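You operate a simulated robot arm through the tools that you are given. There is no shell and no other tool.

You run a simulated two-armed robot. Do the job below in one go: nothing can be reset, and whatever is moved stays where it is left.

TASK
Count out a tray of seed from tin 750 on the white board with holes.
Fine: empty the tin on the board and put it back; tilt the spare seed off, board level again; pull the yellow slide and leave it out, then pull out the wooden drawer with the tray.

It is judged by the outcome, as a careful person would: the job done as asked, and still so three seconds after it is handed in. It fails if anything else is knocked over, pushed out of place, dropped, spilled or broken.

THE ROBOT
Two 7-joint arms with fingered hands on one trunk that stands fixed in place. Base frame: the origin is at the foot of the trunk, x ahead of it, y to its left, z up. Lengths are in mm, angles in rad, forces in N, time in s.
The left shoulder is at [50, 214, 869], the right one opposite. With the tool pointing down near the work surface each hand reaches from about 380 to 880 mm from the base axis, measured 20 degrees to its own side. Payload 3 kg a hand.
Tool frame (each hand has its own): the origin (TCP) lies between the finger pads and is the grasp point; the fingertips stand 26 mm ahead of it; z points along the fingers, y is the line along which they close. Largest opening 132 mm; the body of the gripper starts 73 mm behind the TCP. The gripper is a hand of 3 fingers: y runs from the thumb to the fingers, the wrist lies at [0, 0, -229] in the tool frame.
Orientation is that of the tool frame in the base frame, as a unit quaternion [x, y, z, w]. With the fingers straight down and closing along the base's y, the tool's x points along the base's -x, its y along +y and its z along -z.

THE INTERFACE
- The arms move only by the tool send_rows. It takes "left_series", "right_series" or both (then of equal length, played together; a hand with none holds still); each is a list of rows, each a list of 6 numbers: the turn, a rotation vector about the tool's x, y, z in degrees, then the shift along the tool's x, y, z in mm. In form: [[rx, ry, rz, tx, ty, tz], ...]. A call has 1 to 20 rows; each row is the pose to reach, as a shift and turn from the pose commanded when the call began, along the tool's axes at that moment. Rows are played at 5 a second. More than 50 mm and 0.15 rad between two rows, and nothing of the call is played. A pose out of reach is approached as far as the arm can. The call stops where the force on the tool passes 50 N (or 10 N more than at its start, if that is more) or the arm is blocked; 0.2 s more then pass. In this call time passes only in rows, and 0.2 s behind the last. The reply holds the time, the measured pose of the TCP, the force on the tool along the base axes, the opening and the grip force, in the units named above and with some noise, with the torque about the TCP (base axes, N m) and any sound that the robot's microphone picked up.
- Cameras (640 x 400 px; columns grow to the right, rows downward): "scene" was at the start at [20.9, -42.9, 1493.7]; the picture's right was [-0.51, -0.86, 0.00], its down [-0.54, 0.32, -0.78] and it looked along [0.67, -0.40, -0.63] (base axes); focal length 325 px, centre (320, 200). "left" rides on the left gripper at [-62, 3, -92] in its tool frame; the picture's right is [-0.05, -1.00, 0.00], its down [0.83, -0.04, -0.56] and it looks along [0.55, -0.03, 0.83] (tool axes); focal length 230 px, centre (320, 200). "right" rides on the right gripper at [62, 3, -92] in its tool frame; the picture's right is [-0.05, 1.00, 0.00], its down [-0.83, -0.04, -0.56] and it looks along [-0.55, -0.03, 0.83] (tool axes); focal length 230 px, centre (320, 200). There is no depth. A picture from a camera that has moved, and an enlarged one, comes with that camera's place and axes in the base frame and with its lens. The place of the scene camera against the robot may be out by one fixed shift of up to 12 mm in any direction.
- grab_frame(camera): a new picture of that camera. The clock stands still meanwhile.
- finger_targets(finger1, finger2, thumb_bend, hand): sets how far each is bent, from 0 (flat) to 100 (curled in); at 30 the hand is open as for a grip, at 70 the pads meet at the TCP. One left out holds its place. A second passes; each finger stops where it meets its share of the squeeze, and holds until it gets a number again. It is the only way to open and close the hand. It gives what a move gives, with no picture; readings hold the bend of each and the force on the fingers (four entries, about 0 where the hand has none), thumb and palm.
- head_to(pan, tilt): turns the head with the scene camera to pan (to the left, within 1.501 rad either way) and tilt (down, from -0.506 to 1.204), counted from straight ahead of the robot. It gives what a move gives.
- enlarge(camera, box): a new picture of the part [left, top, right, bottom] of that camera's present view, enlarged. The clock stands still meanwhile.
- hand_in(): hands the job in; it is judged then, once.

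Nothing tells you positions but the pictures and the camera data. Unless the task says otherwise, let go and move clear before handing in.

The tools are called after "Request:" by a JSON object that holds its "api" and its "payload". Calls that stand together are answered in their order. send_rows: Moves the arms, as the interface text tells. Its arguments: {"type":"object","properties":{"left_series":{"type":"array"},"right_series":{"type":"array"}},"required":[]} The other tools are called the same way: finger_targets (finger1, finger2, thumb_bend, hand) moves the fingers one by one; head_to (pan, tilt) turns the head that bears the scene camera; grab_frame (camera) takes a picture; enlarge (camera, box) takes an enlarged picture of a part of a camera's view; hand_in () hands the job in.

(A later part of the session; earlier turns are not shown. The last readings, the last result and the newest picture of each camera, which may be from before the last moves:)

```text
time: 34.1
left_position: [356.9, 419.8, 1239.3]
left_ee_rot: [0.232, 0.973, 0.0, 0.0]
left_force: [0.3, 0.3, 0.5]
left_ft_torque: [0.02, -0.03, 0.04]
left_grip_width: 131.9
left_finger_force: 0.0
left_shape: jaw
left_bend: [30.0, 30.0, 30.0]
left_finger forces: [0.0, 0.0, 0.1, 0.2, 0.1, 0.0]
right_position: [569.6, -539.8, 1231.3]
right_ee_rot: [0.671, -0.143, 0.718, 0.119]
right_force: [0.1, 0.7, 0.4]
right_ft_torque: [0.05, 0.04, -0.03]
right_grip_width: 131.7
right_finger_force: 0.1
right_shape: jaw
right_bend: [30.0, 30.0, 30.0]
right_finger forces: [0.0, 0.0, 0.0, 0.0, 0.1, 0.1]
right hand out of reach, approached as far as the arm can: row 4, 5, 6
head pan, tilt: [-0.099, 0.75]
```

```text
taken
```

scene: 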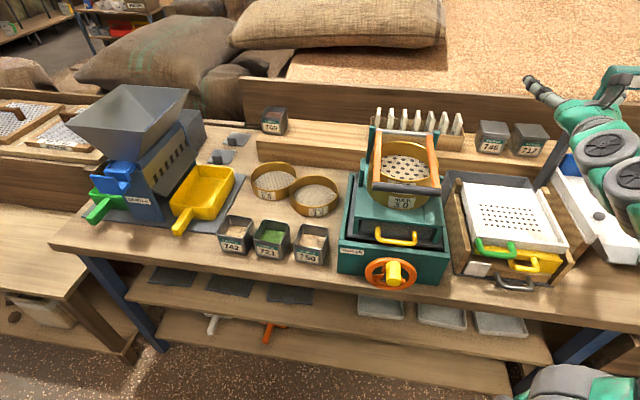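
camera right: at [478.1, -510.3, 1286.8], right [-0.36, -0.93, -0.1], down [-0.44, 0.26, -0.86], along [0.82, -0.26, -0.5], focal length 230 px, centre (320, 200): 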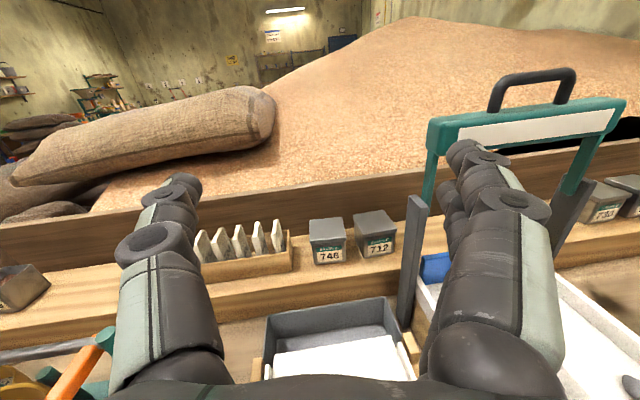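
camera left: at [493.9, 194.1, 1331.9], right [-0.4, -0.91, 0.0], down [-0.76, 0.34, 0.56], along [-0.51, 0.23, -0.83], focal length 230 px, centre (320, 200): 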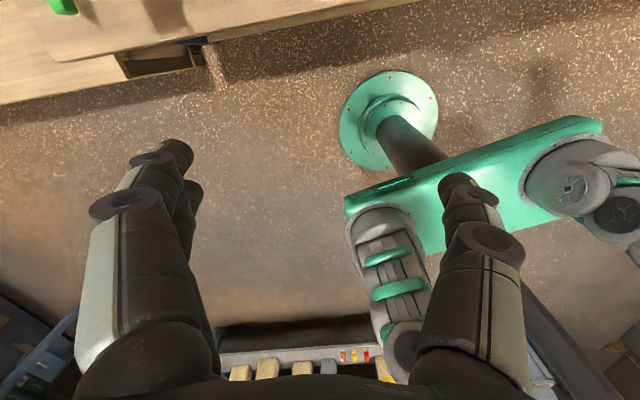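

Pitching to fully horizontal is out of reach there, but about 15-20° below horizontal with the roll at 180° works, which gives a tin tilt of ~125°. I undo the pitch, then check the real pour pose low over the board with the empty hand.

Request:
{"api": "send_rows", "payload": {"right_series": [[0, -7, 0, 0, 0, 0], [0, -14, 0, 0, 0, 0], [0, -21, 0, 0, 0, 0], [0, -28, 0, 0, 0, 0], [0, -35, 0, 0, 0, 0], [0, -42, 0, 0, 0, 0]]}}

Request:
{"api": "send_rows", "payload": {"right_series": [[0, 0, 0, -28.8, 7.4, 25.6], [0, 0, 0, -57.6, 14.9, 51.2], [0, 0, 0, -86.4, 22.3, 76.7], [0, 0, 0, -115.2, 29.8, 102.3], [0, 0, 0, -144, 37.2, 127.9]]}}

Request:
{"api": "send_rows", "payload": {"right_series": [[0, 5, 0, 0, 0, 0], [0, 10, 0, 0, 0, 0], [0, 15, 0, 0, 0, 0], [0, 20, 0, 0, 0, 0]]}}

Request:
{"api": "grab_frame", "payload": {"camera": "right"}}

Request:
{"api": "grab_frame", "payload": {"camera": "scene"}}

```text
time: 35.5
left_position: [355.4, 419.8, 1238.8]
left_ee_rot: [0.232, 0.973, 0.001, -0.001]
left_force: [-0.1, 1.8, -0.6]
left_ft_torque: [0.02, 0.05, 0.0]
left_grip_width: 132.2
left_finger_force: 0.0
left_shape: jaw
left_bend: [30.0, 30.0, 30.0]
left_finger forces: [0.0, 0.0, 0.0, 0.0, 0.1, 0.1]
right_position: [570.5, -539.2, 1231.1]
right_ee_rot: [0.884, -0.176, 0.429, 0.061]
right_force: [1.0, 0.3, 0.3]
right_ft_torque: [0.0, 0.02, -0.06]
right_grip_width: 131.9
right_finger_force: 0.0
right_shape: jaw
right_bend: [30.0, 30.0, 30.0]
right_finger forces: [0.1, 0.0, 0.1, 0.0, 0.0, 0.1]
head pan, tilt: [-0.099, 0.75]
```

```text
time: 36.7
left_position: [356.3, 419.6, 1239.0]
left_ee_rot: [0.231, 0.973, 0.001, 0.0]
left_force: [0.0, 0.3, -0.8]
left_ft_torque: [0.03, -0.01, -0.02]
left_grip_width: 132.1
left_finger_force: 0.1
left_shape: jaw
left_bend: [30.0, 30.0, 30.0]
left_finger forces: [0.0, 0.1, 0.0, 0.1, 0.0, 0.0]
right_position: [568.1, -569.9, 1034.8]
right_ee_rot: [0.884, -0.174, 0.429, 0.06]
right_force: [0.5, -0.1, 0.0]
right_ft_torque: [0.01, 0.02, 0.0]
right_grip_width: 132.1
right_finger_force: 0.1
right_shape: jaw
right_bend: [30.0, 30.0, 30.0]
right_finger forces: [0.0, 0.0, 0.0, 0.0, 0.1, 0.1]
head pan, tilt: [-0.099, 0.75]
```

```text
time: 37.7
left_position: [357.1, 419.9, 1239.8]
left_ee_rot: [0.232, 0.973, 0.0, 0.0]
left_force: [-0.1, -0.2, -0.4]
left_ft_torque: [0.02, 0.0, 0.0]
left_grip_width: 132.0
left_finger_force: 0.0
left_shape: jaw
left_bend: [30.0, 30.0, 30.0]
left_finger forces: [0.0, 0.0, 0.0, 0.0, 0.2, 0.1]
right_position: [567.6, -570.8, 1036.5]
right_ee_rot: [0.796, -0.162, 0.577, 0.09]
right_force: [0.9, 0.5, 0.3]
right_ft_torque: [0.03, 0.0, 0.03]
right_grip_width: 132.0
right_finger_force: 0.1
right_shape: jaw
right_bend: [30.0, 30.0, 30.0]
right_finger forces: [0.0, 0.1, 0.0, 0.0, 0.0, 0.0]
head pan, tilt: [-0.099, 0.75]
```

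```text
taken
camera right: at [502.8, -552.3, 1123.8], right [-0.38, -0.92, -0.09], down [-0.71, 0.35, -0.61], along [0.59, -0.16, -0.79], focal length 230 px, centre (320, 200)
```

right: 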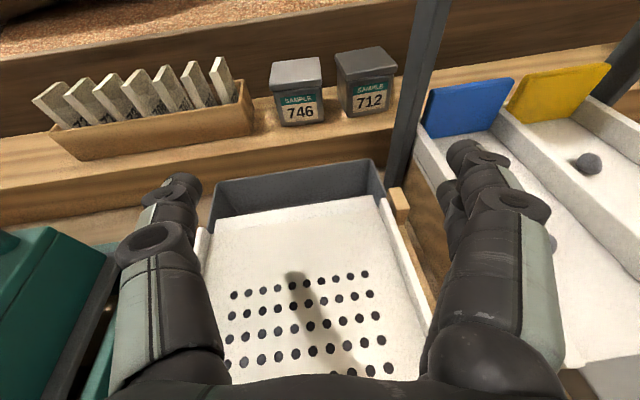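

```text
taken
```

scene: 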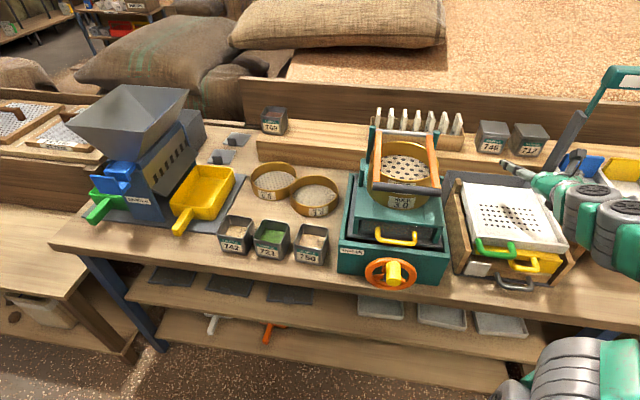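

The pose low over the board with fingers only about 19° below horizontal is reached without trouble. I test a bit lower and flatter, as in the real pour.

Request:
{"api": "send_rows", "payload": {"right_series": [[0, 3, 0, -20, -7.4, -5.2], [0, 6, 0, -40, -14.8, -10.5], [0, 10, 0, -60.2, -22.2, -15.7]]}}

Request:
{"api": "grab_frame", "payload": {"camera": "right"}}

Request:
{"api": "grab_frame", "payload": {"camera": "scene"}}

```text
time: 38.5
left_position: [356.5, 420.6, 1240.0]
left_ee_rot: [0.232, 0.973, 0.0, 0.0]
left_force: [0.3, -0.7, 0.0]
left_ft_torque: [0.01, 0.01, -0.03]
left_grip_width: 131.9
left_finger_force: 0.1
left_shape: jaw
left_bend: [30.0, 30.0, 30.0]
left_finger forces: [0.0, 0.0, 0.0, 0.1, 0.0, 0.1]
right_position: [571.1, -571.6, 1031.2]
right_ee_rot: [0.788, -0.16, 0.587, 0.091]
right_force: [0.7, -0.4, 0.0]
right_ft_torque: [-0.05, -0.02, 0.03]
right_grip_width: 132.1
right_finger_force: 0.1
right_shape: jaw
right_bend: [30.0, 30.0, 30.0]
right_finger forces: [0.1, 0.0, 0.1, 0.0, 0.1, 0.0]
right hand out of reach, approached as far as the arm can: row 1, 2, 3
head pan, tilt: [-0.099, 0.75]
```

```text
taken
camera right: at [503.4, -552.1, 1116.6], right [-0.37, -0.92, -0.09], down [-0.7, 0.35, -0.63], along [0.61, -0.17, -0.77], focal length 230 px, centre (320, 200)
```

right: 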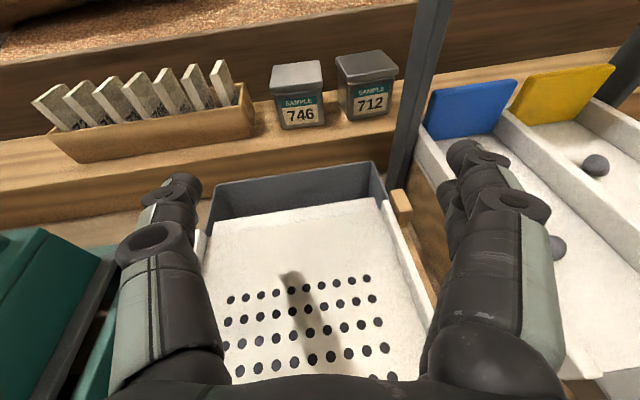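

```text
taken
```

scene: 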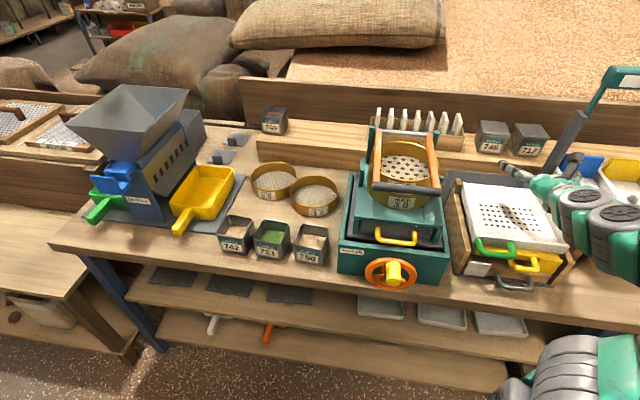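

The wrist is at its limit there because the hand is turned inward relative to the forearm. I try yawing the hand about 25° to the right, in line with the forearm, to see whether it frees up range.

Request:
{"api": "send_rows", "payload": {"right_series": [[-6, 0.3, 1.8, -3.2, -4.4, -9.5], [-12, 0.55, 3.6, -6.3, -8.9, -19], [-18, 0.8, 5.5, -9.5, -13.3, -28.5], [-23.9, 1.1, 7.3, -12.6, -17.7, -38]]}}

Request:
{"api": "grab_frame", "payload": {"camera": "right"}}

```text
time: 39.5
left_position: [356.4, 419.2, 1239.3]
left_ee_rot: [0.231, 0.973, 0.0, 0.0]
left_force: [0.2, -0.2, -0.1]
left_ft_torque: [-0.01, -0.02, -0.05]
left_grip_width: 131.8
left_finger_force: 0.1
left_shape: jaw
left_bend: [30.0, 30.0, 30.0]
left_finger forces: [0.0, 0.1, 0.1, 0.0, 0.1, 0.1]
right_position: [525.8, -616.9, 1068.0]
right_ee_rot: [0.736, -0.331, 0.547, 0.221]
right_force: [0.4, 0.2, 0.4]
right_ft_torque: [0.01, 0.05, -0.01]
right_grip_width: 131.9
right_finger_force: 0.0
right_shape: jaw
right_bend: [30.0, 30.0, 30.0]
right_finger forces: [0.1, 0.0, 0.0, 0.0, 0.0, 0.0]
right hand out of reach, approached as far as the arm can: row 1, 2, 3, 4
head pan, tilt: [-0.099, 0.75]
```

```text
taken
camera right: at [473.6, -570.6, 1153.5], right [-0.74, -0.67, -0.09], down [-0.48, 0.62, -0.62], along [0.47, -0.42, -0.78], focal length 230 px, centre (320, 200)
```

right: 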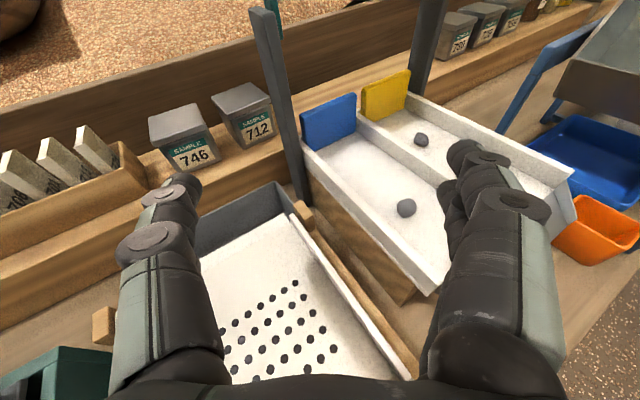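

Yawing right makes it worse, since the limit comes from the wrist being too near the shoulder. So I try the other way: the hand pointing slightly left, with the wrist farther out to the right.

Request:
{"api": "send_rows", "payload": {"right_series": [[6.8, -0.26, -2.16, -10, -9.7, -2.8], [13.6, -0.53, -4.3, -19.9, -19.4, -5.6], [20.4, -0.79, -6.5, -29.9, -29.1, -8.4], [27.2, -1.05, -8.6, -39.8, -38.8, -11.1], [34, -1.31, -10.8, -49.8, -48.5, -13.9], [40.8, -1.58, -12.9, -59.7, -58.2, -16.7], [47.6, -1.84, -15.1, -69.7, -67.9, -19.5]]}}

Request:
{"api": "grab_frame", "payload": {"camera": "right"}}

Request:
{"api": "grab_frame", "payload": {"camera": "scene"}}

```text
time: 41.1
left_position: [356.8, 420.0, 1239.7]
left_ee_rot: [0.232, 0.973, 0.001, -0.001]
left_force: [0.4, 0.6, -0.8]
left_ft_torque: [0.02, 0.03, -0.01]
left_grip_width: 131.8
left_finger_force: 0.0
left_shape: jaw
left_bend: [30.0, 30.0, 30.0]
left_finger forces: [0.0, 0.0, 0.0, 0.0, 0.1, 0.1]
right_position: [550.5, -539.9, 1007.3]
right_ee_rot: [0.803, 0.017, 0.594, -0.035]
right_force: [0.1, -0.1, -0.3]
right_ft_torque: [0.02, -0.01, 0.02]
right_grip_width: 132.0
right_finger_force: 0.0
right_shape: jaw
right_bend: [30.0, 30.0, 30.0]
right_finger forces: [0.0, 0.0, 0.0, 0.0, 0.0, 0.1]
right hand out of reach, approached as far as the arm can: row 1, 2, 3, 4
head pan, tilt: [-0.099, 0.75]
```

```text
taken
camera right: at [480.1, -551.4, 1093.7], right [0.05, -0.99, -0.09], down [-0.78, 0.01, -0.63], along [0.63, 0.1, -0.77], focal length 230 px, centre (320, 200)
```

right: 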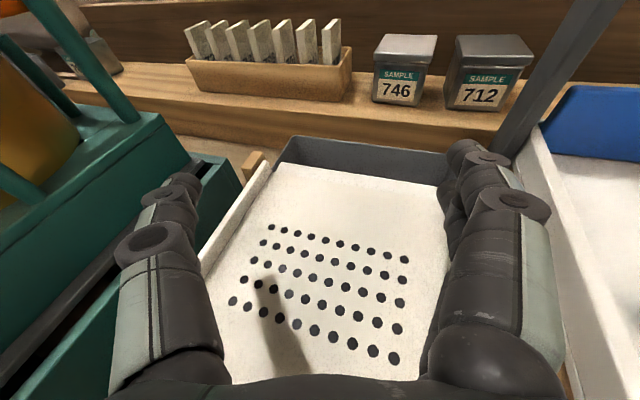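

```text
taken
```

scene: 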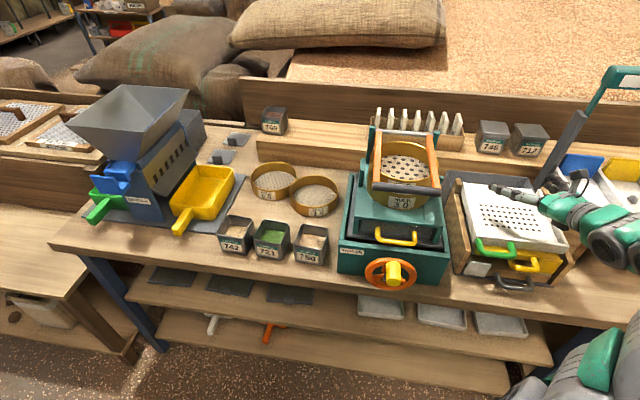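

That works: at (550, -540, 1007) the hand points about 17° below horizontal with the wrist out to the right. I check a slightly lower, more left-yawed pose for more margin.

Request:
{"api": "send_rows", "payload": {"right_series": [[4.8, 1.5, -1.45, -8, 0.3, 2.4], [9.5, 3, -2.9, -16, 0.6, 4.9], [14.3, 4.5, -4.35, -23.9, 0.9, 7.3]]}}

Request:
{"api": "grab_frame", "payload": {"camera": "right"}}

Request:
{"api": "grab_frame", "payload": {"camera": "scene"}}

```text
time: 41.9
left_position: [357.6, 420.6, 1239.6]
left_ee_rot: [0.232, 0.973, 0.0, 0.0]
left_force: [-0.4, 0.3, -1.0]
left_ft_torque: [0.02, 0.02, 0.02]
left_grip_width: 132.1
left_finger_force: 0.0
left_shape: jaw
left_bend: [30.0, 30.0, 30.0]
left_finger forces: [0.0, 0.1, 0.0, 0.0, 0.1, 0.0]
right_position: [550.8, -541.2, 983.7]
right_ee_rot: [0.769, 0.12, 0.618, -0.112]
right_force: [-0.1, -0.1, 0.6]
right_ft_torque: [0.0, -0.03, -0.02]
right_grip_width: 132.2
right_finger_force: 0.0
right_shape: jaw
right_bend: [30.0, 30.0, 30.0]
right_finger forces: [0.1, 0.0, 0.0, 0.0, 0.1, 0.0]
head pan, tilt: [-0.099, 0.75]
```

```text
taken
camera right: at [478.3, -571.0, 1062.8], right [0.31, -0.95, -0.07], down [-0.7, -0.17, -0.69], along [0.64, 0.27, -0.72], focal length 230 px, centre (320, 200)
```

right: 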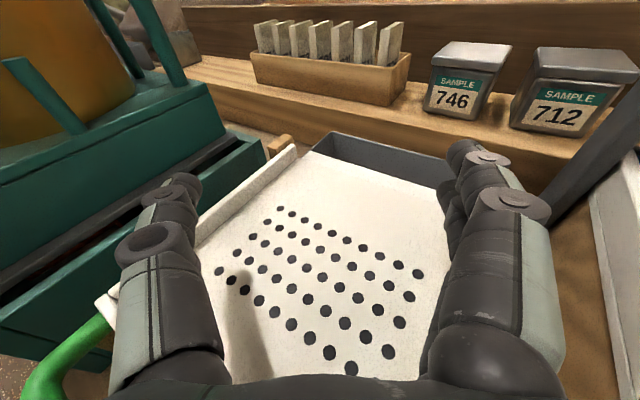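

```text
taken
```

scene: 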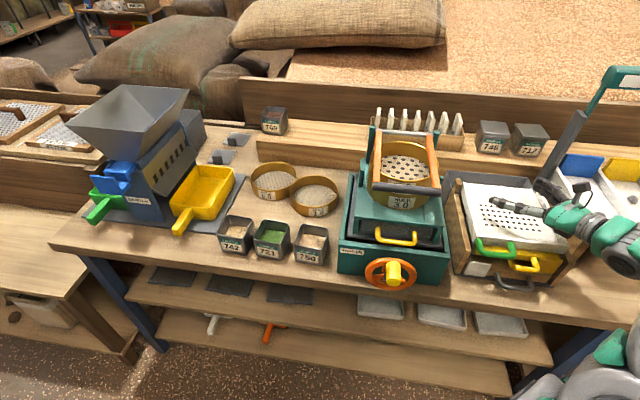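

This pour pose (551, -541, 984) works cleanly. Now I narrow the fingers, raise a little, and run the pour path backwards with the empty hand to verify every step, first pitching down to 38°.

Request:
{"api": "finger_targets", "payload": {"hand": "right", "finger1": 40, "finger2": 40, "thumb_bend": 40}}

Request:
{"api": "send_rows", "payload": {"right_series": [[0, -5.2, 0, 9.8, 0, 0], [0, -10.4, 0, 19.6, 0, -2], [0, -15.6, 0, 29.3, 0, -4], [0, -20.8, 0, 39.1, 0, -6], [0, -26, 0, 48.9, 0, -9]]}}

Request:
{"api": "grab_frame", "payload": {"camera": "right"}}

```text
time: 42.9
left_position: [356.9, 420.0, 1238.8]
left_ee_rot: [0.232, 0.973, 0.0, 0.0]
left_force: [-0.1, -1.0, -0.3]
left_ft_torque: [0.01, -0.02, 0.0]
left_grip_width: 131.9
left_finger_force: 0.0
left_shape: jaw
left_bend: [30.0, 30.0, 30.0]
left_finger forces: [0.0, 0.1, 0.0, 0.0, 0.0, 0.1]
right_position: [549.7, -542.2, 982.4]
right_ee_rot: [0.768, 0.12, 0.619, -0.112]
right_force: [0.5, -0.2, -0.1]
right_ft_torque: [-0.04, -0.04, -0.03]
right_grip_width: 102.1
right_finger_force: 0.1
right_shape: fingers
right_bend: [40.0, 40.0, 40.0]
right_finger forces: [0.0, 0.1, 0.0, 0.0, 0.0, 0.0]
head pan, tilt: [-0.099, 0.75]
```

```text
time: 44.1
left_position: [357.4, 420.8, 1239.3]
left_ee_rot: [0.232, 0.973, 0.0, 0.0]
left_force: [-1.0, 0.1, 0.0]
left_ft_torque: [0.0, -0.01, 0.0]
left_grip_width: 131.9
left_finger_force: 0.1
left_shape: jaw
left_bend: [30.0, 30.0, 30.0]
left_finger forces: [0.0, 0.0, 0.0, 0.1, 0.0, 0.0]
right_position: [551.2, -542.1, 1032.2]
right_ee_rot: [0.888, 0.141, 0.43, -0.083]
right_force: [-0.3, 1.1, 0.1]
right_ft_torque: [0.03, 0.01, 0.01]
right_grip_width: 102.1
right_finger_force: 0.1
right_shape: fingers
right_bend: [40.0, 40.0, 40.0]
right_finger forces: [0.1, 0.0, 0.0, 0.0, 0.0, 0.0]
head pan, tilt: [-0.099, 0.75]
```

```text
taken
camera right: at [520.1, -558.5, 1137.8], right [0.29, -0.95, -0.07], down [-0.92, -0.26, -0.31], along [0.28, 0.15, -0.95], focal length 230 px, centre (320, 200)
```

right: 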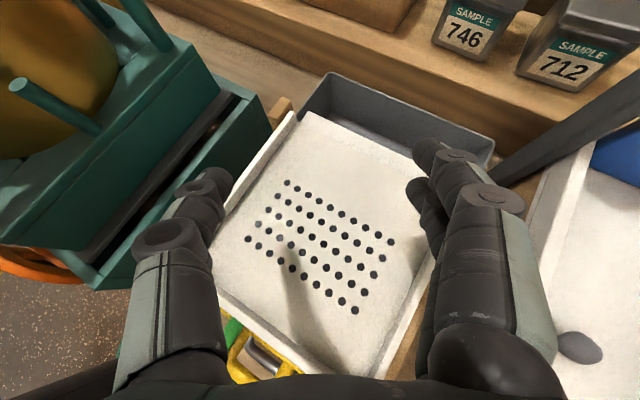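

The opening is 102 mm at bend 40. Now I roll back by -180° in place to confirm the whole pour path.

Request:
{"api": "send_rows", "payload": {"right_series": [[0, 0, -8, 0, 0, 0], [0, 0, -16, 0, 0, 0], [0, 0, -24, 0, 0, 0], [0, 0, -32, 0, 0, 0], [0, 0, -40, 0, 0, 0], [0, 0, -48, 0, 0, 0], [0, 0, -56, 0, 0, 0], [0, 0, -64, 0, 0, 0], [0, 0, -72, 0, 0, 0], [0, 0, -80, 0, 0, 0], [0, 0, -88, 0, 0, 0], [0, 0, -96, 0, 0, 0], [0, 0, -104, 0, 0, 0], [0, 0, -112, 0, 0, 0], [0, 0, -120, 0, 0, 0], [0, 0, -128, 0, 0, 0], [0, 0, -136, 0, 0, 0], [0, 0, -144, 0, 0, 0], [0, 0, -152, 0, 0, 0], [0, 0, -160, 0, 0, 0]]}}

Request:
{"api": "send_rows", "payload": {"right_series": [[0, 0, -7, 0, 0, 0], [0, 0, -14, 0, 0, 0], [0, 0, -20, 0, 0, 0]]}}

Request:
{"api": "grab_frame", "payload": {"camera": "scene"}}

Request:
{"api": "grab_frame", "payload": {"camera": "right"}}

```text
time: 48.3
left_position: [357.2, 419.7, 1240.2]
left_ee_rot: [0.232, 0.973, 0.0, 0.0]
left_force: [0.2, -0.3, -0.7]
left_ft_torque: [0.04, -0.02, 0.03]
left_grip_width: 131.9
left_finger_force: 0.0
left_shape: jaw
left_bend: [30.0, 30.0, 30.0]
left_finger forces: [0.0, 0.1, 0.1, 0.0, 0.0, 0.0]
right_position: [551.7, -543.3, 1034.3]
right_ee_rot: [0.015, 0.899, 0.154, 0.409]
right_force: [-0.8, 0.1, 0.5]
right_ft_torque: [-0.02, 0.0, 0.01]
right_grip_width: 102.2
right_finger_force: 0.1
right_shape: fingers
right_bend: [40.0, 40.0, 40.0]
right_finger forces: [0.0, 0.1, 0.0, 0.1, 0.1, 0.0]
head pan, tilt: [-0.099, 0.75]
```

```text
time: 49.1
left_position: [357.3, 420.3, 1238.7]
left_ee_rot: [0.232, 0.973, 0.0, -0.001]
left_force: [-0.3, 0.5, 1.0]
left_ft_torque: [0.03, 0.04, -0.03]
left_grip_width: 131.7
left_finger_force: 0.0
left_shape: jaw
left_bend: [30.0, 30.0, 30.0]
left_finger forces: [0.0, 0.0, 0.0, 0.0, 0.0, 0.0]
right_position: [551.5, -541.7, 1034.4]
right_ee_rot: [-0.143, 0.888, 0.082, 0.43]
right_force: [0.1, -0.2, 0.1]
right_ft_torque: [0.0, -0.01, 0.03]
right_grip_width: 102.3
right_finger_force: 0.0
right_shape: fingers
right_bend: [40.0, 40.0, 40.0]
right_finger forces: [0.1, 0.0, 0.0, 0.0, 0.1, 0.0]
head pan, tilt: [-0.099, 0.75]
```

```text
taken
```

scene: 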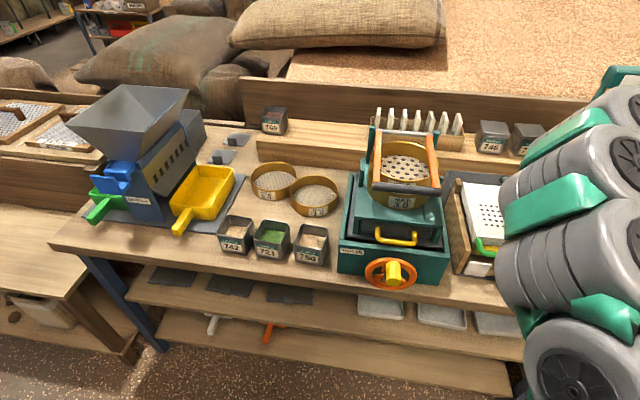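

```text
taken
camera right: at [445.3, -574.3, 1041.7], right [-0.29, 0.95, 0.06], down [0.09, -0.04, 0.99], along [0.95, 0.3, -0.08], focal length 230 px, centre (320, 200)
```

right: 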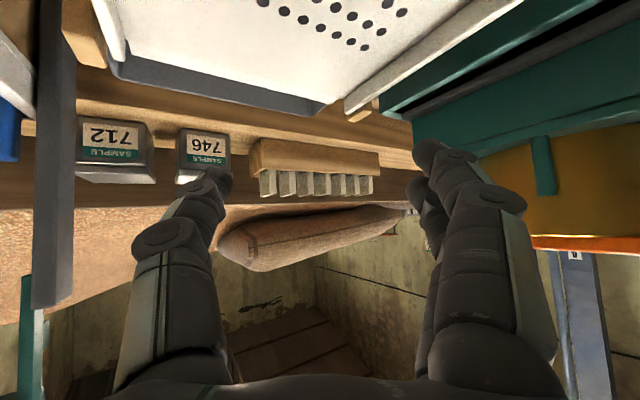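

The full pour path is verified backwards with exact poses. Now I lift to z≈1204, travel left over the shaker and yaw to match the tin's -19° orientation.

Request:
{"api": "send_rows", "payload": {"right_series": [[0, 0, 0, -33.4, 1, -26.2], [0, 0, 0, -66.9, 1.9, -52.5], [0, 0, 0, -100.3, 2.9, -78.8], [0, 0, 0, -133.8, 3.8, -105], [2.57, -0.07, 2.02, -141.8, 42.7, -93.4], [5.14, -0.15, 4.03, -149.8, 81.7, -81.7], [7.71, -0.22, 6.05, -157.9, 120.6, -70.1], [10.28, -0.3, 8.07, -165.9, 159.6, -58.4], [12.86, -0.37, 10.09, -173.9, 198.5, -46.8], [15.43, -0.44, 12.1, -181.9, 237.4, -35.1], [18, -0.52, 14.12, -189.9, 276.4, -23.5], [20.57, -0.59, 16.14, -198, 315.3, -11.8], [23.14, -0.67, 18.15, -206, 354.3, -0.2], [25.71, -0.74, 20.17, -214, 393.2, 11.5], [28.28, -0.81, 22.19, -222, 432.1, 23.2], [30.85, -0.89, 24.2, -230, 471.1, 34.8]]}}

Request:
{"api": "grab_frame", "payload": {"camera": "scene"}}

Request:
{"api": "grab_frame", "payload": {"camera": "right"}}

```text
time: 52.2
left_position: [357.3, 420.4, 1240.5]
left_ee_rot: [0.231, 0.973, 0.001, 0.001]
left_force: [-0.6, 0.2, -0.2]
left_ft_torque: [-0.02, 0.03, 0.03]
left_grip_width: 132.0
left_finger_force: 0.0
left_shape: jaw
left_bend: [30.0, 30.0, 30.0]
left_finger forces: [0.0, 0.1, 0.0, 0.0, 0.0, 0.1]
right_position: [571.4, -198.3, 1192.1]
right_ee_rot: [0.188, 0.884, -0.086, 0.42]
right_force: [0.9, 0.2, -0.2]
right_ft_torque: [-0.01, 0.01, -0.05]
right_grip_width: 101.6
right_finger_force: 0.0
right_shape: fingers
right_bend: [40.0, 40.0, 40.0]
right_finger forces: [0.0, 0.0, 0.0, 0.1, 0.0, 0.1]
head pan, tilt: [-0.099, 0.75]
stopped in row 15 (right hand): the arm was blocked; the commanded pose is now the measured one
```

```text
taken
```

scene: 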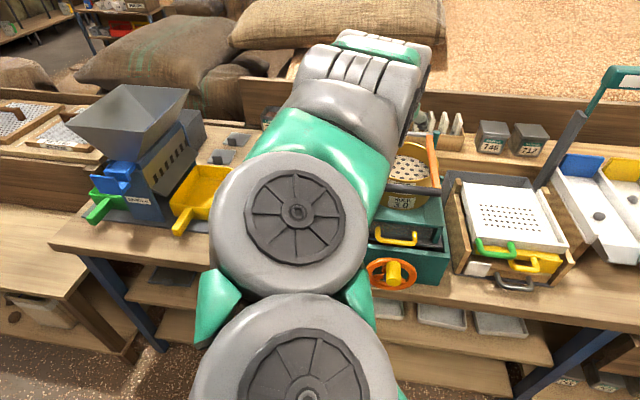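

```text
taken
camera right: at [471.7, -150.3, 1202.0], right [0.43, 0.9, 0.05], down [0.07, -0.08, 0.99], along [0.9, -0.43, -0.1], focal length 230 px, centre (320, 200)
```

right: 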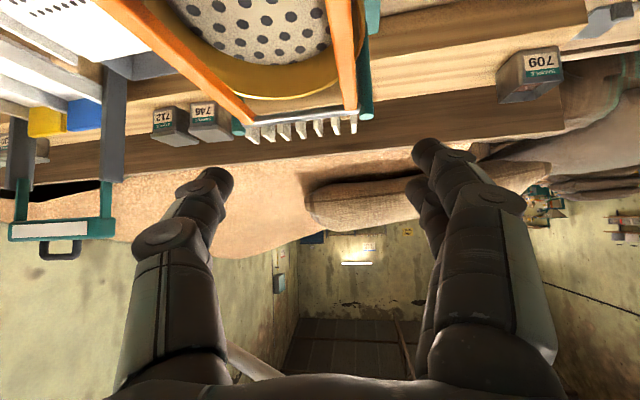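

The arm was blocked on the way, probably the raised elbow meeting the head or trunk, and nothing was touched. I go back to the starting tool-down pose to reset the elbow before trying the earlier route that worked.

Request:
{"api": "send_rows", "payload": {"right_series": [[0, 6.4, 0, 6.6, -34.3, -13.7], [0, 12.8, 0, 13.2, -68.5, -27.4], [0, 19.1, 0, 19.8, -102.8, -41.1], [0, 25.5, 0, 26.4, -137, -54.9], [0, 31.9, 0, 33, -171.3, -68.6], [0, 38.3, 0, 39.6, -205.5, -82.3], [0, 44.6, 0, 46.2, -239.8, -96], [0, 51, 0, 52.8, -274, -109.7]]}}

Request:
{"api": "head_to", "payload": {"pan": -0.539, "tilt": 0.682}}

Request:
{"api": "grab_frame", "payload": {"camera": "scene"}}

```text
time: 54.0
left_position: [356.1, 419.7, 1239.0]
left_ee_rot: [0.231, 0.973, 0.0, 0.0]
left_force: [-0.3, 0.7, 0.0]
left_ft_torque: [-0.05, 0.0, 0.01]
left_grip_width: 131.6
left_finger_force: 0.0
left_shape: jaw
left_bend: [30.0, 30.0, 30.0]
left_finger forces: [0.0, 0.0, 0.0, 0.0, 0.0, 0.0]
right_position: [352.4, -401.8, 1220.4]
right_ee_rot: [0.206, 0.979, 0.004, -0.002]
right_force: [-1.4, -0.2, -0.1]
right_ft_torque: [0.02, 0.0, -0.04]
right_grip_width: 101.6
right_finger_force: 0.1
right_shape: fingers
right_bend: [40.0, 40.0, 40.0]
right_finger forces: [0.0, 0.0, 0.0, 0.1, 0.1, 0.0]
head pan, tilt: [-0.099, 0.75]
```

```text
time: 54.9
left_position: [356.4, 420.4, 1239.7]
left_ee_rot: [0.231, 0.973, 0.0, 0.0]
left_force: [0.0, -0.2, -0.2]
left_ft_torque: [0.02, 0.01, -0.01]
left_grip_width: 131.8
left_finger_force: 0.1
left_shape: jaw
left_bend: [30.0, 30.0, 30.0]
left_finger forces: [0.0, 0.0, 0.0, 0.1, 0.1, 0.0]
right_position: [354.2, -401.1, 1220.0]
right_ee_rot: [0.207, 0.978, 0.002, 0.0]
right_force: [0.5, 0.0, 0.1]
right_ft_torque: [-0.02, -0.02, -0.01]
right_grip_width: 101.9
right_finger_force: 0.0
right_shape: fingers
right_bend: [40.0, 40.0, 40.0]
right_finger forces: [0.0, 0.0, 0.0, 0.0, 0.1, 0.1]
head pan, tilt: [-0.539, 0.682]
```

```text
taken
```

scene: 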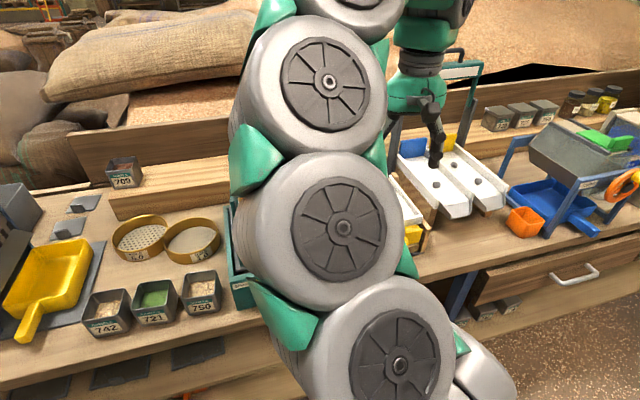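

The elbow has drifted inward after my test loop. I'll undo that drift by running the loop in reverse over the board: natural pose at az +20°, roll +180°, yaw back, then roll -180°.

Request:
{"api": "send_rows", "payload": {"right_series": [[-2.03, -4.88, -3.93, -23.7, -4.9, 16], [-4.06, -9.76, -7.86, -47.4, -9.8, 32], [-6.09, -14.64, -11.79, -71.1, -14.7, 48], [-8.12, -19.52, -15.72, -94.8, -19.6, 64], [-10.15, -24.4, -19.65, -118.6, -24.6, 80], [-12.18, -29.28, -23.58, -142.3, -29.5, 96], [-14.21, -34.16, -27.51, -166, -34.4, 112], [-16.24, -39.04, -31.44, -189.7, -39.3, 128], [-18.27, -43.92, -35.37, -213.4, -44.2, 144], [-20.3, -48.8, -39.3, -237.1, -49.1, 160]]}}

Request:
{"api": "send_rows", "payload": {"right_series": [[0, 0, 8, 0, 0, 0], [0, 0, 16, 0, 0, 0], [0, 0, 24, 0, 0, 0], [0, 0, 32, 0, 0, 0], [0, 0, 40, 0, 0, 0], [0, 0, 48, 0, 0, 0], [0, 0, 56, 0, 0, 0], [0, 0, 64, 0, 0, 0], [0, 0, 72, 0, 0, 0], [0, 0, 80, 0, 0, 0], [0, 0, 88, 0, 0, 0], [0, 0, 96, 0, 0, 0], [0, 0, 104, 0, 0, 0], [0, 0, 112, 0, 0, 0], [0, 0, 120, 0, 0, 0], [0, 0, 128, 0, 0, 0], [0, 0, 136, 0, 0, 0], [0, 0, 144, 0, 0, 0], [0, 0, 152, 0, 0, 0], [0, 0, 160, 0, 0, 0]]}}

Request:
{"api": "grab_frame", "payload": {"camera": "scene"}}

```text
time: 57.1
left_position: [356.6, 419.3, 1239.3]
left_ee_rot: [0.232, 0.973, 0.0, 0.0]
left_force: [0.4, -0.9, -0.1]
left_ft_torque: [0.0, -0.02, 0.02]
left_grip_width: 131.7
left_finger_force: 0.1
left_shape: jaw
left_bend: [30.0, 30.0, 30.0]
left_finger forces: [0.0, 0.1, 0.0, 0.0, 0.1, 0.0]
right_position: [550.1, -540.5, 1058.5]
right_ee_rot: [-0.144, 0.887, 0.083, 0.431]
right_force: [-0.6, -0.2, 0.1]
right_ft_torque: [0.01, 0.01, -0.01]
right_grip_width: 101.7
right_finger_force: 0.0
right_shape: fingers
right_bend: [40.0, 40.0, 40.0]
right_finger forces: [0.0, 0.0, 0.1, 0.1, 0.1, 0.1]
head pan, tilt: [-0.539, 0.682]
```

```text
time: 61.3
left_position: [356.7, 420.1, 1239.1]
left_ee_rot: [0.231, 0.973, 0.0, 0.0]
left_force: [0.3, -0.2, 0.1]
left_ft_torque: [0.0, -0.01, 0.02]
left_grip_width: 132.1
left_finger_force: 0.1
left_shape: jaw
left_bend: [30.0, 30.0, 30.0]
left_finger forces: [0.0, 0.0, 0.0, 0.1, 0.0, 0.0]
right_position: [549.7, -540.5, 1059.1]
right_ee_rot: [0.85, 0.293, 0.437, -0.008]
right_force: [0.7, -1.1, 0.1]
right_ft_torque: [-0.03, 0.01, 0.0]
right_grip_width: 101.3
right_finger_force: 0.1
right_shape: fingers
right_bend: [40.0, 40.0, 40.0]
right_finger forces: [0.1, 0.0, 0.0, 0.0, 0.1, 0.0]
head pan, tilt: [-0.539, 0.682]
```

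```text
taken
```

scene: 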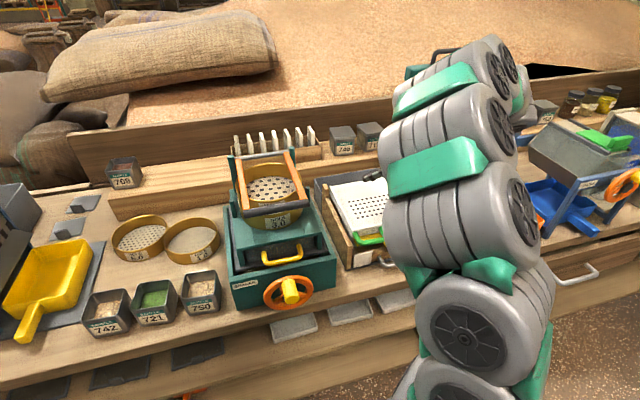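

The roll towards pouring works in this branch too and swings the elbow outward. I finish the loop: +20° roll, yaw back to az -19.5° at z≈1193, then roll -180° there.

Request:
{"api": "send_rows", "payload": {"right_series": [[0, 0, 7, 0, 0, 0], [0, 0, 14, 0, 0, 0], [0, 0, 20, 0, 0, 0]]}}

Request:
{"api": "send_rows", "payload": {"right_series": [[-5.25, 0.67, 4.15, 17, -8.1, -14.3], [-10.5, 1.33, 8.3, 34, -16.2, -28.6], [-15.75, 2, 12.45, 51, -24.3, -42.9], [-21, 2.66, 16.6, 67.9, -32.3, -57.1], [-26.25, 3.33, 20.75, 84.9, -40.4, -71.4], [-31.5, 3.99, 24.9, 101.9, -48.5, -85.7]]}}

Request:
{"api": "send_rows", "payload": {"right_series": [[0, 0, -8, 0, 0, 0], [0, 0, -16, 0, 0, 0], [0, 0, -24, 0, 0, 0], [0, 0, -32, 0, 0, 0], [0, 0, -40, 0, 0, 0], [0, 0, -48, 0, 0, 0], [0, 0, -56, 0, 0, 0], [0, 0, -64, 0, 0, 0], [0, 0, -72, 0, 0, 0], [0, 0, -80, 0, 0, 0], [0, 0, -88, 0, 0, 0], [0, 0, -96, 0, 0, 0], [0, 0, -104, 0, 0, 0], [0, 0, -112, 0, 0, 0], [0, 0, -120, 0, 0, 0], [0, 0, -128, 0, 0, 0], [0, 0, -136, 0, 0, 0], [0, 0, -144, 0, 0, 0], [0, 0, -152, 0, 0, 0], [0, 0, -160, 0, 0, 0]]}}

Request:
{"api": "grab_frame", "payload": {"camera": "scene"}}

```text
time: 62.1
left_position: [356.4, 419.7, 1240.2]
left_ee_rot: [0.232, 0.973, 0.0, 0.0]
left_force: [0.1, -0.4, -0.4]
left_ft_torque: [0.01, 0.02, -0.03]
left_grip_width: 131.9
left_finger_force: 0.0
left_shape: jaw
left_bend: [30.0, 30.0, 30.0]
left_finger forces: [0.0, 0.0, 0.0, 0.0, 0.1, 0.0]
right_position: [549.9, -539.5, 1059.3]
right_ee_rot: [0.888, 0.142, 0.429, -0.083]
right_force: [-0.2, 0.6, -0.2]
right_ft_torque: [-0.02, 0.01, 0.01]
right_grip_width: 101.2
right_finger_force: 0.0
right_shape: fingers
right_bend: [40.0, 40.0, 40.0]
right_finger forces: [0.0, 0.1, 0.1, 0.0, 0.0, 0.0]
head pan, tilt: [-0.539, 0.682]
```

```text
time: 63.5
left_position: [357.0, 421.1, 1239.7]
left_ee_rot: [0.232, 0.973, 0.0, 0.001]
left_force: [-0.4, -1.2, 0.2]
left_ft_torque: [0.03, 0.03, 0.0]
left_grip_width: 131.9
left_finger_force: 0.1
left_shape: jaw
left_bend: [30.0, 30.0, 30.0]
left_finger forces: [0.0, 0.0, 0.1, 0.0, 0.0, 0.1]
right_position: [542.3, -485.8, 1125.2]
right_ee_rot: [0.877, -0.128, 0.459, 0.054]
right_force: [0.3, 1.2, -0.2]
right_ft_torque: [0.04, 0.01, 0.02]
right_grip_width: 101.6
right_finger_force: 0.1
right_shape: fingers
right_bend: [40.0, 40.0, 40.0]
right_finger forces: [0.0, 0.0, 0.1, 0.1, 0.1, 0.0]
right hand out of reach, approached as far as the arm can: row 4, 5, 6
head pan, tilt: [-0.539, 0.682]
```

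```text
time: 67.7
left_position: [357.2, 419.3, 1240.4]
left_ee_rot: [0.232, 0.973, 0.0, 0.001]
left_force: [0.5, 0.5, 0.3]
left_ft_torque: [0.0, -0.01, 0.0]
left_grip_width: 132.0
left_finger_force: 0.0
left_shape: jaw
left_bend: [30.0, 30.0, 30.0]
left_finger forces: [0.0, 0.1, 0.1, 0.1, 0.0, 0.1]
right_position: [544.0, -486.3, 1125.3]
right_ee_rot: [0.276, 0.842, 0.027, 0.462]
right_force: [0.0, -0.2, 0.2]
right_ft_torque: [0.0, 0.0, 0.02]
right_grip_width: 101.6
right_finger_force: 0.0
right_shape: fingers
right_bend: [40.0, 40.0, 40.0]
right_finger forces: [0.1, 0.0, 0.0, 0.0, 0.0, 0.1]
head pan, tilt: [-0.539, 0.682]
```

```text
taken
```

scene: 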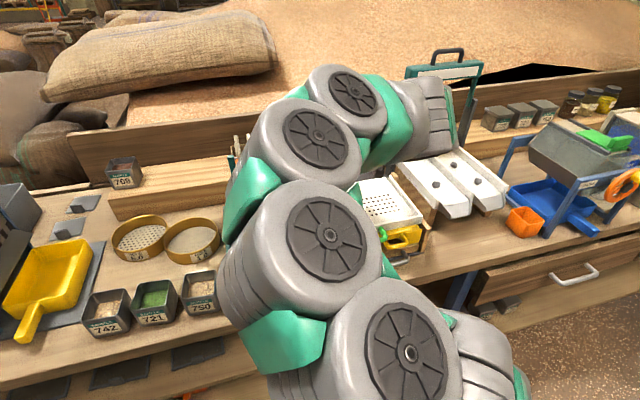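

The elbow still sits inward. Earlier pictures suggest rolling positively while pitched, then rolling negatively while pointing straight down, should both swing the elbow outward, so I do that loop in free air.

Request:
{"api": "send_rows", "payload": {"right_series": [[-3.9, 1.3, -5.7, 3, -8.9, 7.6], [-7.8, 2.5, -11.5, 5.9, -17.9, 15.2], [-11.7, 3.8, -17.2, 8.9, -26.8, 22.8], [-15.5, 5, -22.9, 11.8, -35.8, 30.4], [-19.4, 6.3, -28.6, 14.8, -44.7, 38], [-23.3, 7.5, -34.4, 17.7, -53.7, 45.6], [-27.2, 8.8, -40.1, 20.7, -62.6, 53.2]]}}

Request:
{"api": "send_rows", "payload": {"right_series": [[0, 0, 8, 0, 0, 0], [0, 0, 16, 0, 0, 0], [0, 0, 24, 0, 0, 0], [0, 0, 32, 0, 0, 0], [0, 0, 40, 0, 0, 0], [0, 0, 48, 0, 0, 0], [0, 0, 56, 0, 0, 0], [0, 0, 64, 0, 0, 0], [0, 0, 72, 0, 0, 0], [0, 0, 80, 0, 0, 0], [0, 0, 88, 0, 0, 0], [0, 0, 96, 0, 0, 0], [0, 0, 104, 0, 0, 0], [0, 0, 112, 0, 0, 0], [0, 0, 120, 0, 0, 0], [0, 0, 128, 0, 0, 0], [0, 0, 136, 0, 0, 0], [0, 0, 144, 0, 0, 0], [0, 0, 152, 0, 0, 0], [0, 0, 160, 0, 0, 0]]}}

Request:
{"api": "grab_frame", "payload": {"camera": "scene"}}

```text
time: 69.3
left_position: [355.7, 419.5, 1239.4]
left_ee_rot: [0.232, 0.973, 0.001, -0.001]
left_force: [0.2, -0.2, -0.8]
left_ft_torque: [0.02, -0.04, -0.02]
left_grip_width: 131.8
left_finger_force: 0.1
left_shape: jaw
left_bend: [30.0, 30.0, 30.0]
left_finger forces: [0.1, 0.1, 0.0, 0.0, 0.0, 0.0]
right_position: [547.2, -539.9, 1059.6]
right_ee_rot: [-0.142, 0.888, 0.081, 0.43]
right_force: [-0.6, 0.0, 0.0]
right_ft_torque: [-0.01, -0.02, 0.01]
right_grip_width: 101.6
right_finger_force: 0.1
right_shape: fingers
right_bend: [40.0, 40.0, 40.0]
right_finger forces: [0.0, 0.0, 0.0, 0.1, 0.1, 0.0]
head pan, tilt: [-0.539, 0.682]
```

```text
time: 73.5
left_position: [357.7, 420.2, 1239.9]
left_ee_rot: [0.232, 0.973, 0.0, 0.0]
left_force: [-0.1, 0.5, -0.4]
left_ft_torque: [0.02, -0.01, 0.0]
left_grip_width: 131.9
left_finger_force: 0.0
left_shape: jaw
left_bend: [30.0, 30.0, 30.0]
left_finger forces: [0.0, 0.0, 0.0, 0.0, 0.0, 0.0]
right_position: [547.4, -540.5, 1059.4]
right_ee_rot: [0.85, 0.292, 0.438, -0.007]
right_force: [0.1, 0.3, 0.3]
right_ft_torque: [0.0, 0.01, -0.03]
right_grip_width: 101.6
right_finger_force: 0.0
right_shape: fingers
right_bend: [40.0, 40.0, 40.0]
right_finger forces: [0.1, 0.0, 0.0, 0.0, 0.0, 0.0]
head pan, tilt: [-0.539, 0.682]
```

```text
taken
```

scene: 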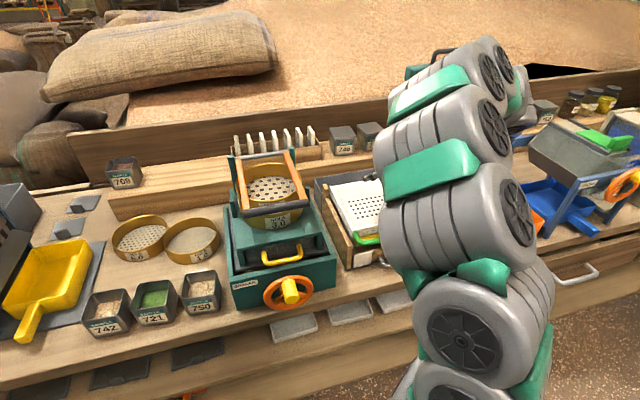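

The elbow has moved to the right. Now I pitch to tool-down while pulling back and up, then roll -160° while pointing straight down.

Request:
{"api": "send_rows", "payload": {"right_series": [[2, -6.2, 0, 17.5, -18.4, -14.5], [4, -12.4, 0, 35.1, -36.7, -28.9], [6, -18.5, 0, 52.6, -55.1, -43.4], [8, -24.7, 0, 70.2, -73.4, -57.9], [10, -30.9, 0, 87.7, -91.8, -72.3], [12, -37.1, 0, 105.2, -110.1, -86.8], [14, -43.2, 0, 122.8, -128.5, -101.2], [16, -49.4, 0, 140.3, -146.8, -115.7]]}}

Request:
{"api": "send_rows", "payload": {"right_series": [[0, 0, -8, 0, 0, 0], [0, 0, -16, 0, 0, 0], [0, 0, -24, 0, 0, 0], [0, 0, -32, 0, 0, 0], [0, 0, -40, 0, 0, 0], [0, 0, -48, 0, 0, 0], [0, 0, -56, 0, 0, 0], [0, 0, -64, 0, 0, 0], [0, 0, -72, 0, 0, 0], [0, 0, -80, 0, 0, 0], [0, 0, -88, 0, 0, 0], [0, 0, -96, 0, 0, 0], [0, 0, -104, 0, 0, 0], [0, 0, -112, 0, 0, 0], [0, 0, -120, 0, 0, 0], [0, 0, -128, 0, 0, 0], [0, 0, -136, 0, 0, 0], [0, 0, -144, 0, 0, 0], [0, 0, -152, 0, 0, 0], [0, 0, -160, 0, 0, 0]]}}

Request:
{"api": "grab_frame", "payload": {"camera": "scene"}}

```text
time: 75.3
left_position: [356.0, 420.2, 1239.1]
left_ee_rot: [0.232, 0.973, 0.0, 0.0]
left_force: [-0.4, -0.2, 0.3]
left_ft_torque: [0.02, -0.03, -0.01]
left_grip_width: 131.7
left_finger_force: 0.1
left_shape: jaw
left_bend: [30.0, 30.0, 30.0]
left_finger forces: [0.0, 0.0, 0.0, 0.0, 0.1, 0.1]
right_position: [425.7, -389.7, 1179.8]
right_ee_rot: [0.945, 0.327, 0.002, 0.004]
right_force: [0.3, -0.2, -0.1]
right_ft_torque: [0.02, 0.02, 0.02]
right_grip_width: 101.5
right_finger_force: 0.1
right_shape: fingers
right_bend: [40.0, 40.0, 40.0]
right_finger forces: [0.1, 0.1, 0.0, 0.0, 0.0, 0.0]
right hand out of reach, approached as far as the arm can: row 7, 8
head pan, tilt: [-0.539, 0.682]
```

```text
time: 79.5
left_position: [356.5, 419.6, 1240.3]
left_ee_rot: [0.232, 0.973, 0.0, 0.0]
left_force: [0.1, 0.8, -0.5]
left_ft_torque: [0.01, -0.01, 0.0]
left_grip_width: 131.9
left_finger_force: 0.0
left_shape: jaw
left_bend: [30.0, 30.0, 30.0]
left_finger forces: [0.1, 0.1, 0.1, 0.0, 0.0, 0.1]
right_position: [427.1, -390.4, 1180.0]
right_ee_rot: [-0.157, 0.988, -0.002, 0.002]
right_force: [0.0, 0.2, 0.8]
right_ft_torque: [0.06, 0.01, 0.03]
right_grip_width: 101.4
right_finger_force: 0.0
right_shape: fingers
right_bend: [40.0, 40.0, 40.0]
right_finger forces: [0.0, 0.0, 0.0, 0.0, 0.0, 0.0]
head pan, tilt: [-0.539, 0.682]
```

```text
taken
```

scene: 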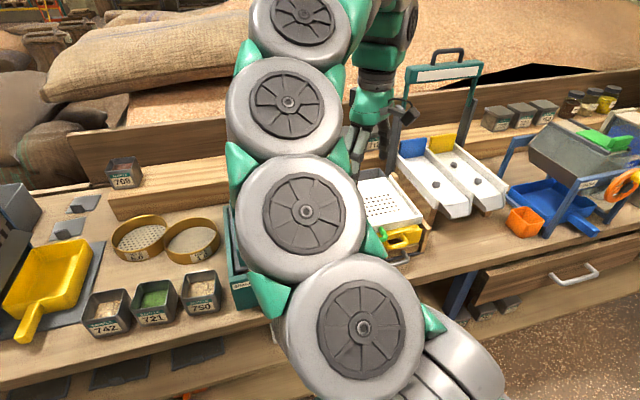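

I need to learn which rolls move the elbow which way, so I roll +36° here while pointing down and compare pictures.

Request:
{"api": "send_rows", "payload": {"right_series": [[0, 0, 7.2, 0, 0, 0], [0, 0, 14.4, 0, 0, 0], [0, 0, 21.6, 0, 0, 0], [0, 0, 28.8, 0, 0, 0], [0, 0, 36, 0, 0, 0]]}}

Request:
{"api": "grab_frame", "payload": {"camera": "scene"}}

```text
time: 80.7
left_position: [356.9, 420.9, 1239.8]
left_ee_rot: [0.232, 0.973, 0.0, 0.0]
left_force: [-0.7, 0.4, -0.4]
left_ft_torque: [-0.01, -0.03, 0.03]
left_grip_width: 132.1
left_finger_force: 0.0
left_shape: jaw
left_bend: [30.0, 30.0, 30.0]
left_finger forces: [0.1, 0.1, 0.0, 0.1, 0.1, 0.0]
right_position: [425.6, -389.5, 1179.7]
right_ee_rot: [0.157, 0.988, -0.001, 0.001]
right_force: [-0.1, 0.3, -0.8]
right_ft_torque: [0.04, -0.01, -0.03]
right_grip_width: 101.4
right_finger_force: 0.1
right_shape: fingers
right_bend: [40.0, 40.0, 40.0]
right_finger forces: [0.0, 0.1, 0.0, 0.1, 0.1, 0.0]
head pan, tilt: [-0.539, 0.682]
```

```text
taken
```

scene: 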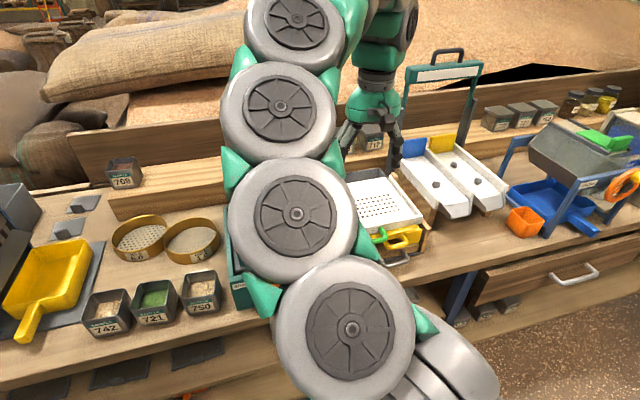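

The elbow barely moves in this posture. I'll simply test whether the tin is reachable with the elbow as it is: travel left at z≈1180 pointing down, then pitch.

Request:
{"api": "send_rows", "payload": {"right_series": [[0, 0, 0, 8.6, 39.6, 0], [0, 0, 0, 17.2, 79.1, 0], [0, 0, 0, 25.8, 118.7, 0], [0, 0, 0, 34.4, 158.3, 0], [0, 0, 0, 43, 197.9, 0], [0, 0, 0, 51.5, 237.4, 0], [0, 0, 0, 60.1, 277, 0], [0, 0, 0, 68.7, 316.6, 0], [0, 0, 0, 77.3, 356.2, 0], [0, 0, 0, 85.9, 395.7, 0], [0, 0, 0, 94.5, 435.3, 0]]}}

Request:
{"api": "grab_frame", "payload": {"camera": "scene"}}

```text
time: 83.1
left_position: [356.5, 419.7, 1239.4]
left_ee_rot: [0.232, 0.973, 0.0, 0.0]
left_force: [0.3, 0.0, 0.4]
left_ft_torque: [-0.03, 0.03, 0.02]
left_grip_width: 132.0
left_finger_force: 0.1
left_shape: jaw
left_bend: [30.0, 30.0, 30.0]
left_finger forces: [0.1, 0.0, 0.0, 0.1, 0.1, 0.0]
right_position: [471.9, 54.1, 1176.8]
right_ee_rot: [0.158, 0.988, -0.001, 0.001]
right_force: [-0.7, -0.4, 0.7]
right_ft_torque: [0.0, 0.04, 0.01]
right_grip_width: 101.7
right_finger_force: 0.0
right_shape: fingers
right_bend: [40.0, 40.0, 40.0]
right_finger forces: [0.0, 0.0, 0.0, 0.0, 0.1, 0.0]
head pan, tilt: [-0.539, 0.682]
```

```text
taken
```

scene: 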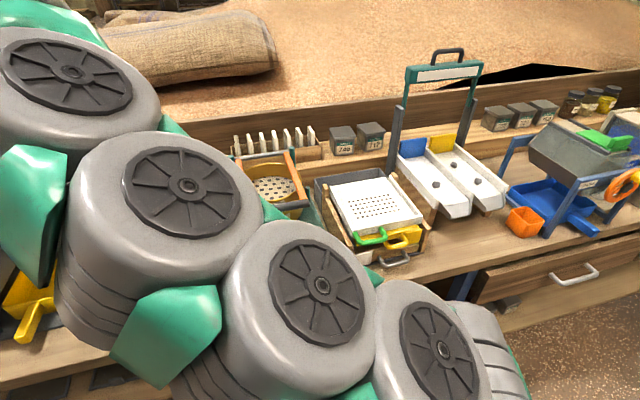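

The hand got there without a block this time. Now I pitch 45° forward while descending toward a point above the tin.

Request:
{"api": "send_rows", "payload": {"right_series": [[0, -5.6, 0, -15.4, -7.3, 28.4], [0, -11.2, 0, -30.8, -14.6, 56.8], [0, -16.9, 0, -46.2, -22, 85.1], [0, -22.5, 0, -61.6, -29.3, 113.5], [0, -28.1, 0, -77, -36.6, 141.9], [0, -33.8, 0, -92.4, -44, 170.3], [0, -39.4, 0, -107.8, -51.3, 198.6], [0, -45, 0, -123.2, -58.6, 227]]}}

Request:
{"api": "grab_frame", "payload": {"camera": "scene"}}

Request:
{"api": "grab_frame", "payload": {"camera": "right"}}

```text
time: 84.9
left_position: [355.4, 420.1, 1240.0]
left_ee_rot: [0.232, 0.973, 0.0, 0.0]
left_force: [-0.5, 0.6, 0.6]
left_ft_torque: [0.0, 0.02, 0.03]
left_grip_width: 132.0
left_finger_force: 0.1
left_shape: jaw
left_bend: [30.0, 30.0, 30.0]
left_finger forces: [0.0, 0.0, 0.0, 0.0, 0.1, 0.0]
right_position: [571.2, -42.4, 951.6]
right_ee_rot: [0.143, 0.912, -0.061, 0.381]
right_force: [-1.2, 0.8, 0.7]
right_ft_torque: [-0.01, 0.01, -0.02]
right_grip_width: 102.1
right_finger_force: 0.1
right_shape: fingers
right_bend: [40.0, 40.0, 40.0]
right_finger forces: [0.0, 0.1, 0.1, 0.0, 0.0, 0.0]
head pan, tilt: [-0.539, 0.682]
```

```text
taken
```

scene: 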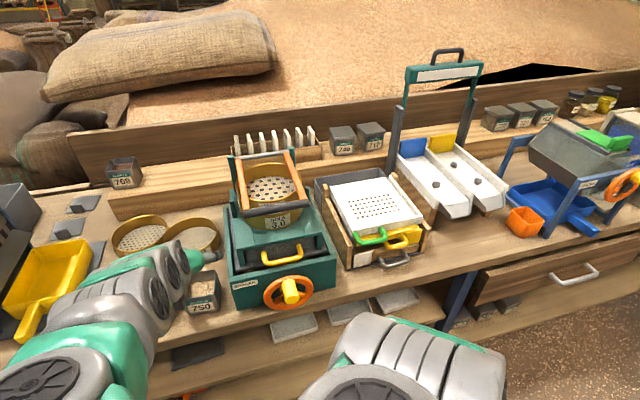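

```text
taken
camera right: at [468.4, -3.9, 972.6], right [0.34, 0.94, 0.04], down [0.17, -0.1, 0.98], along [0.92, -0.33, -0.19], focal length 230 px, centre (320, 200)
```

right: 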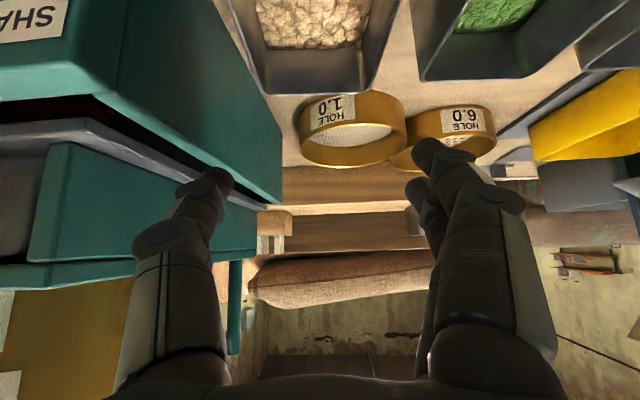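

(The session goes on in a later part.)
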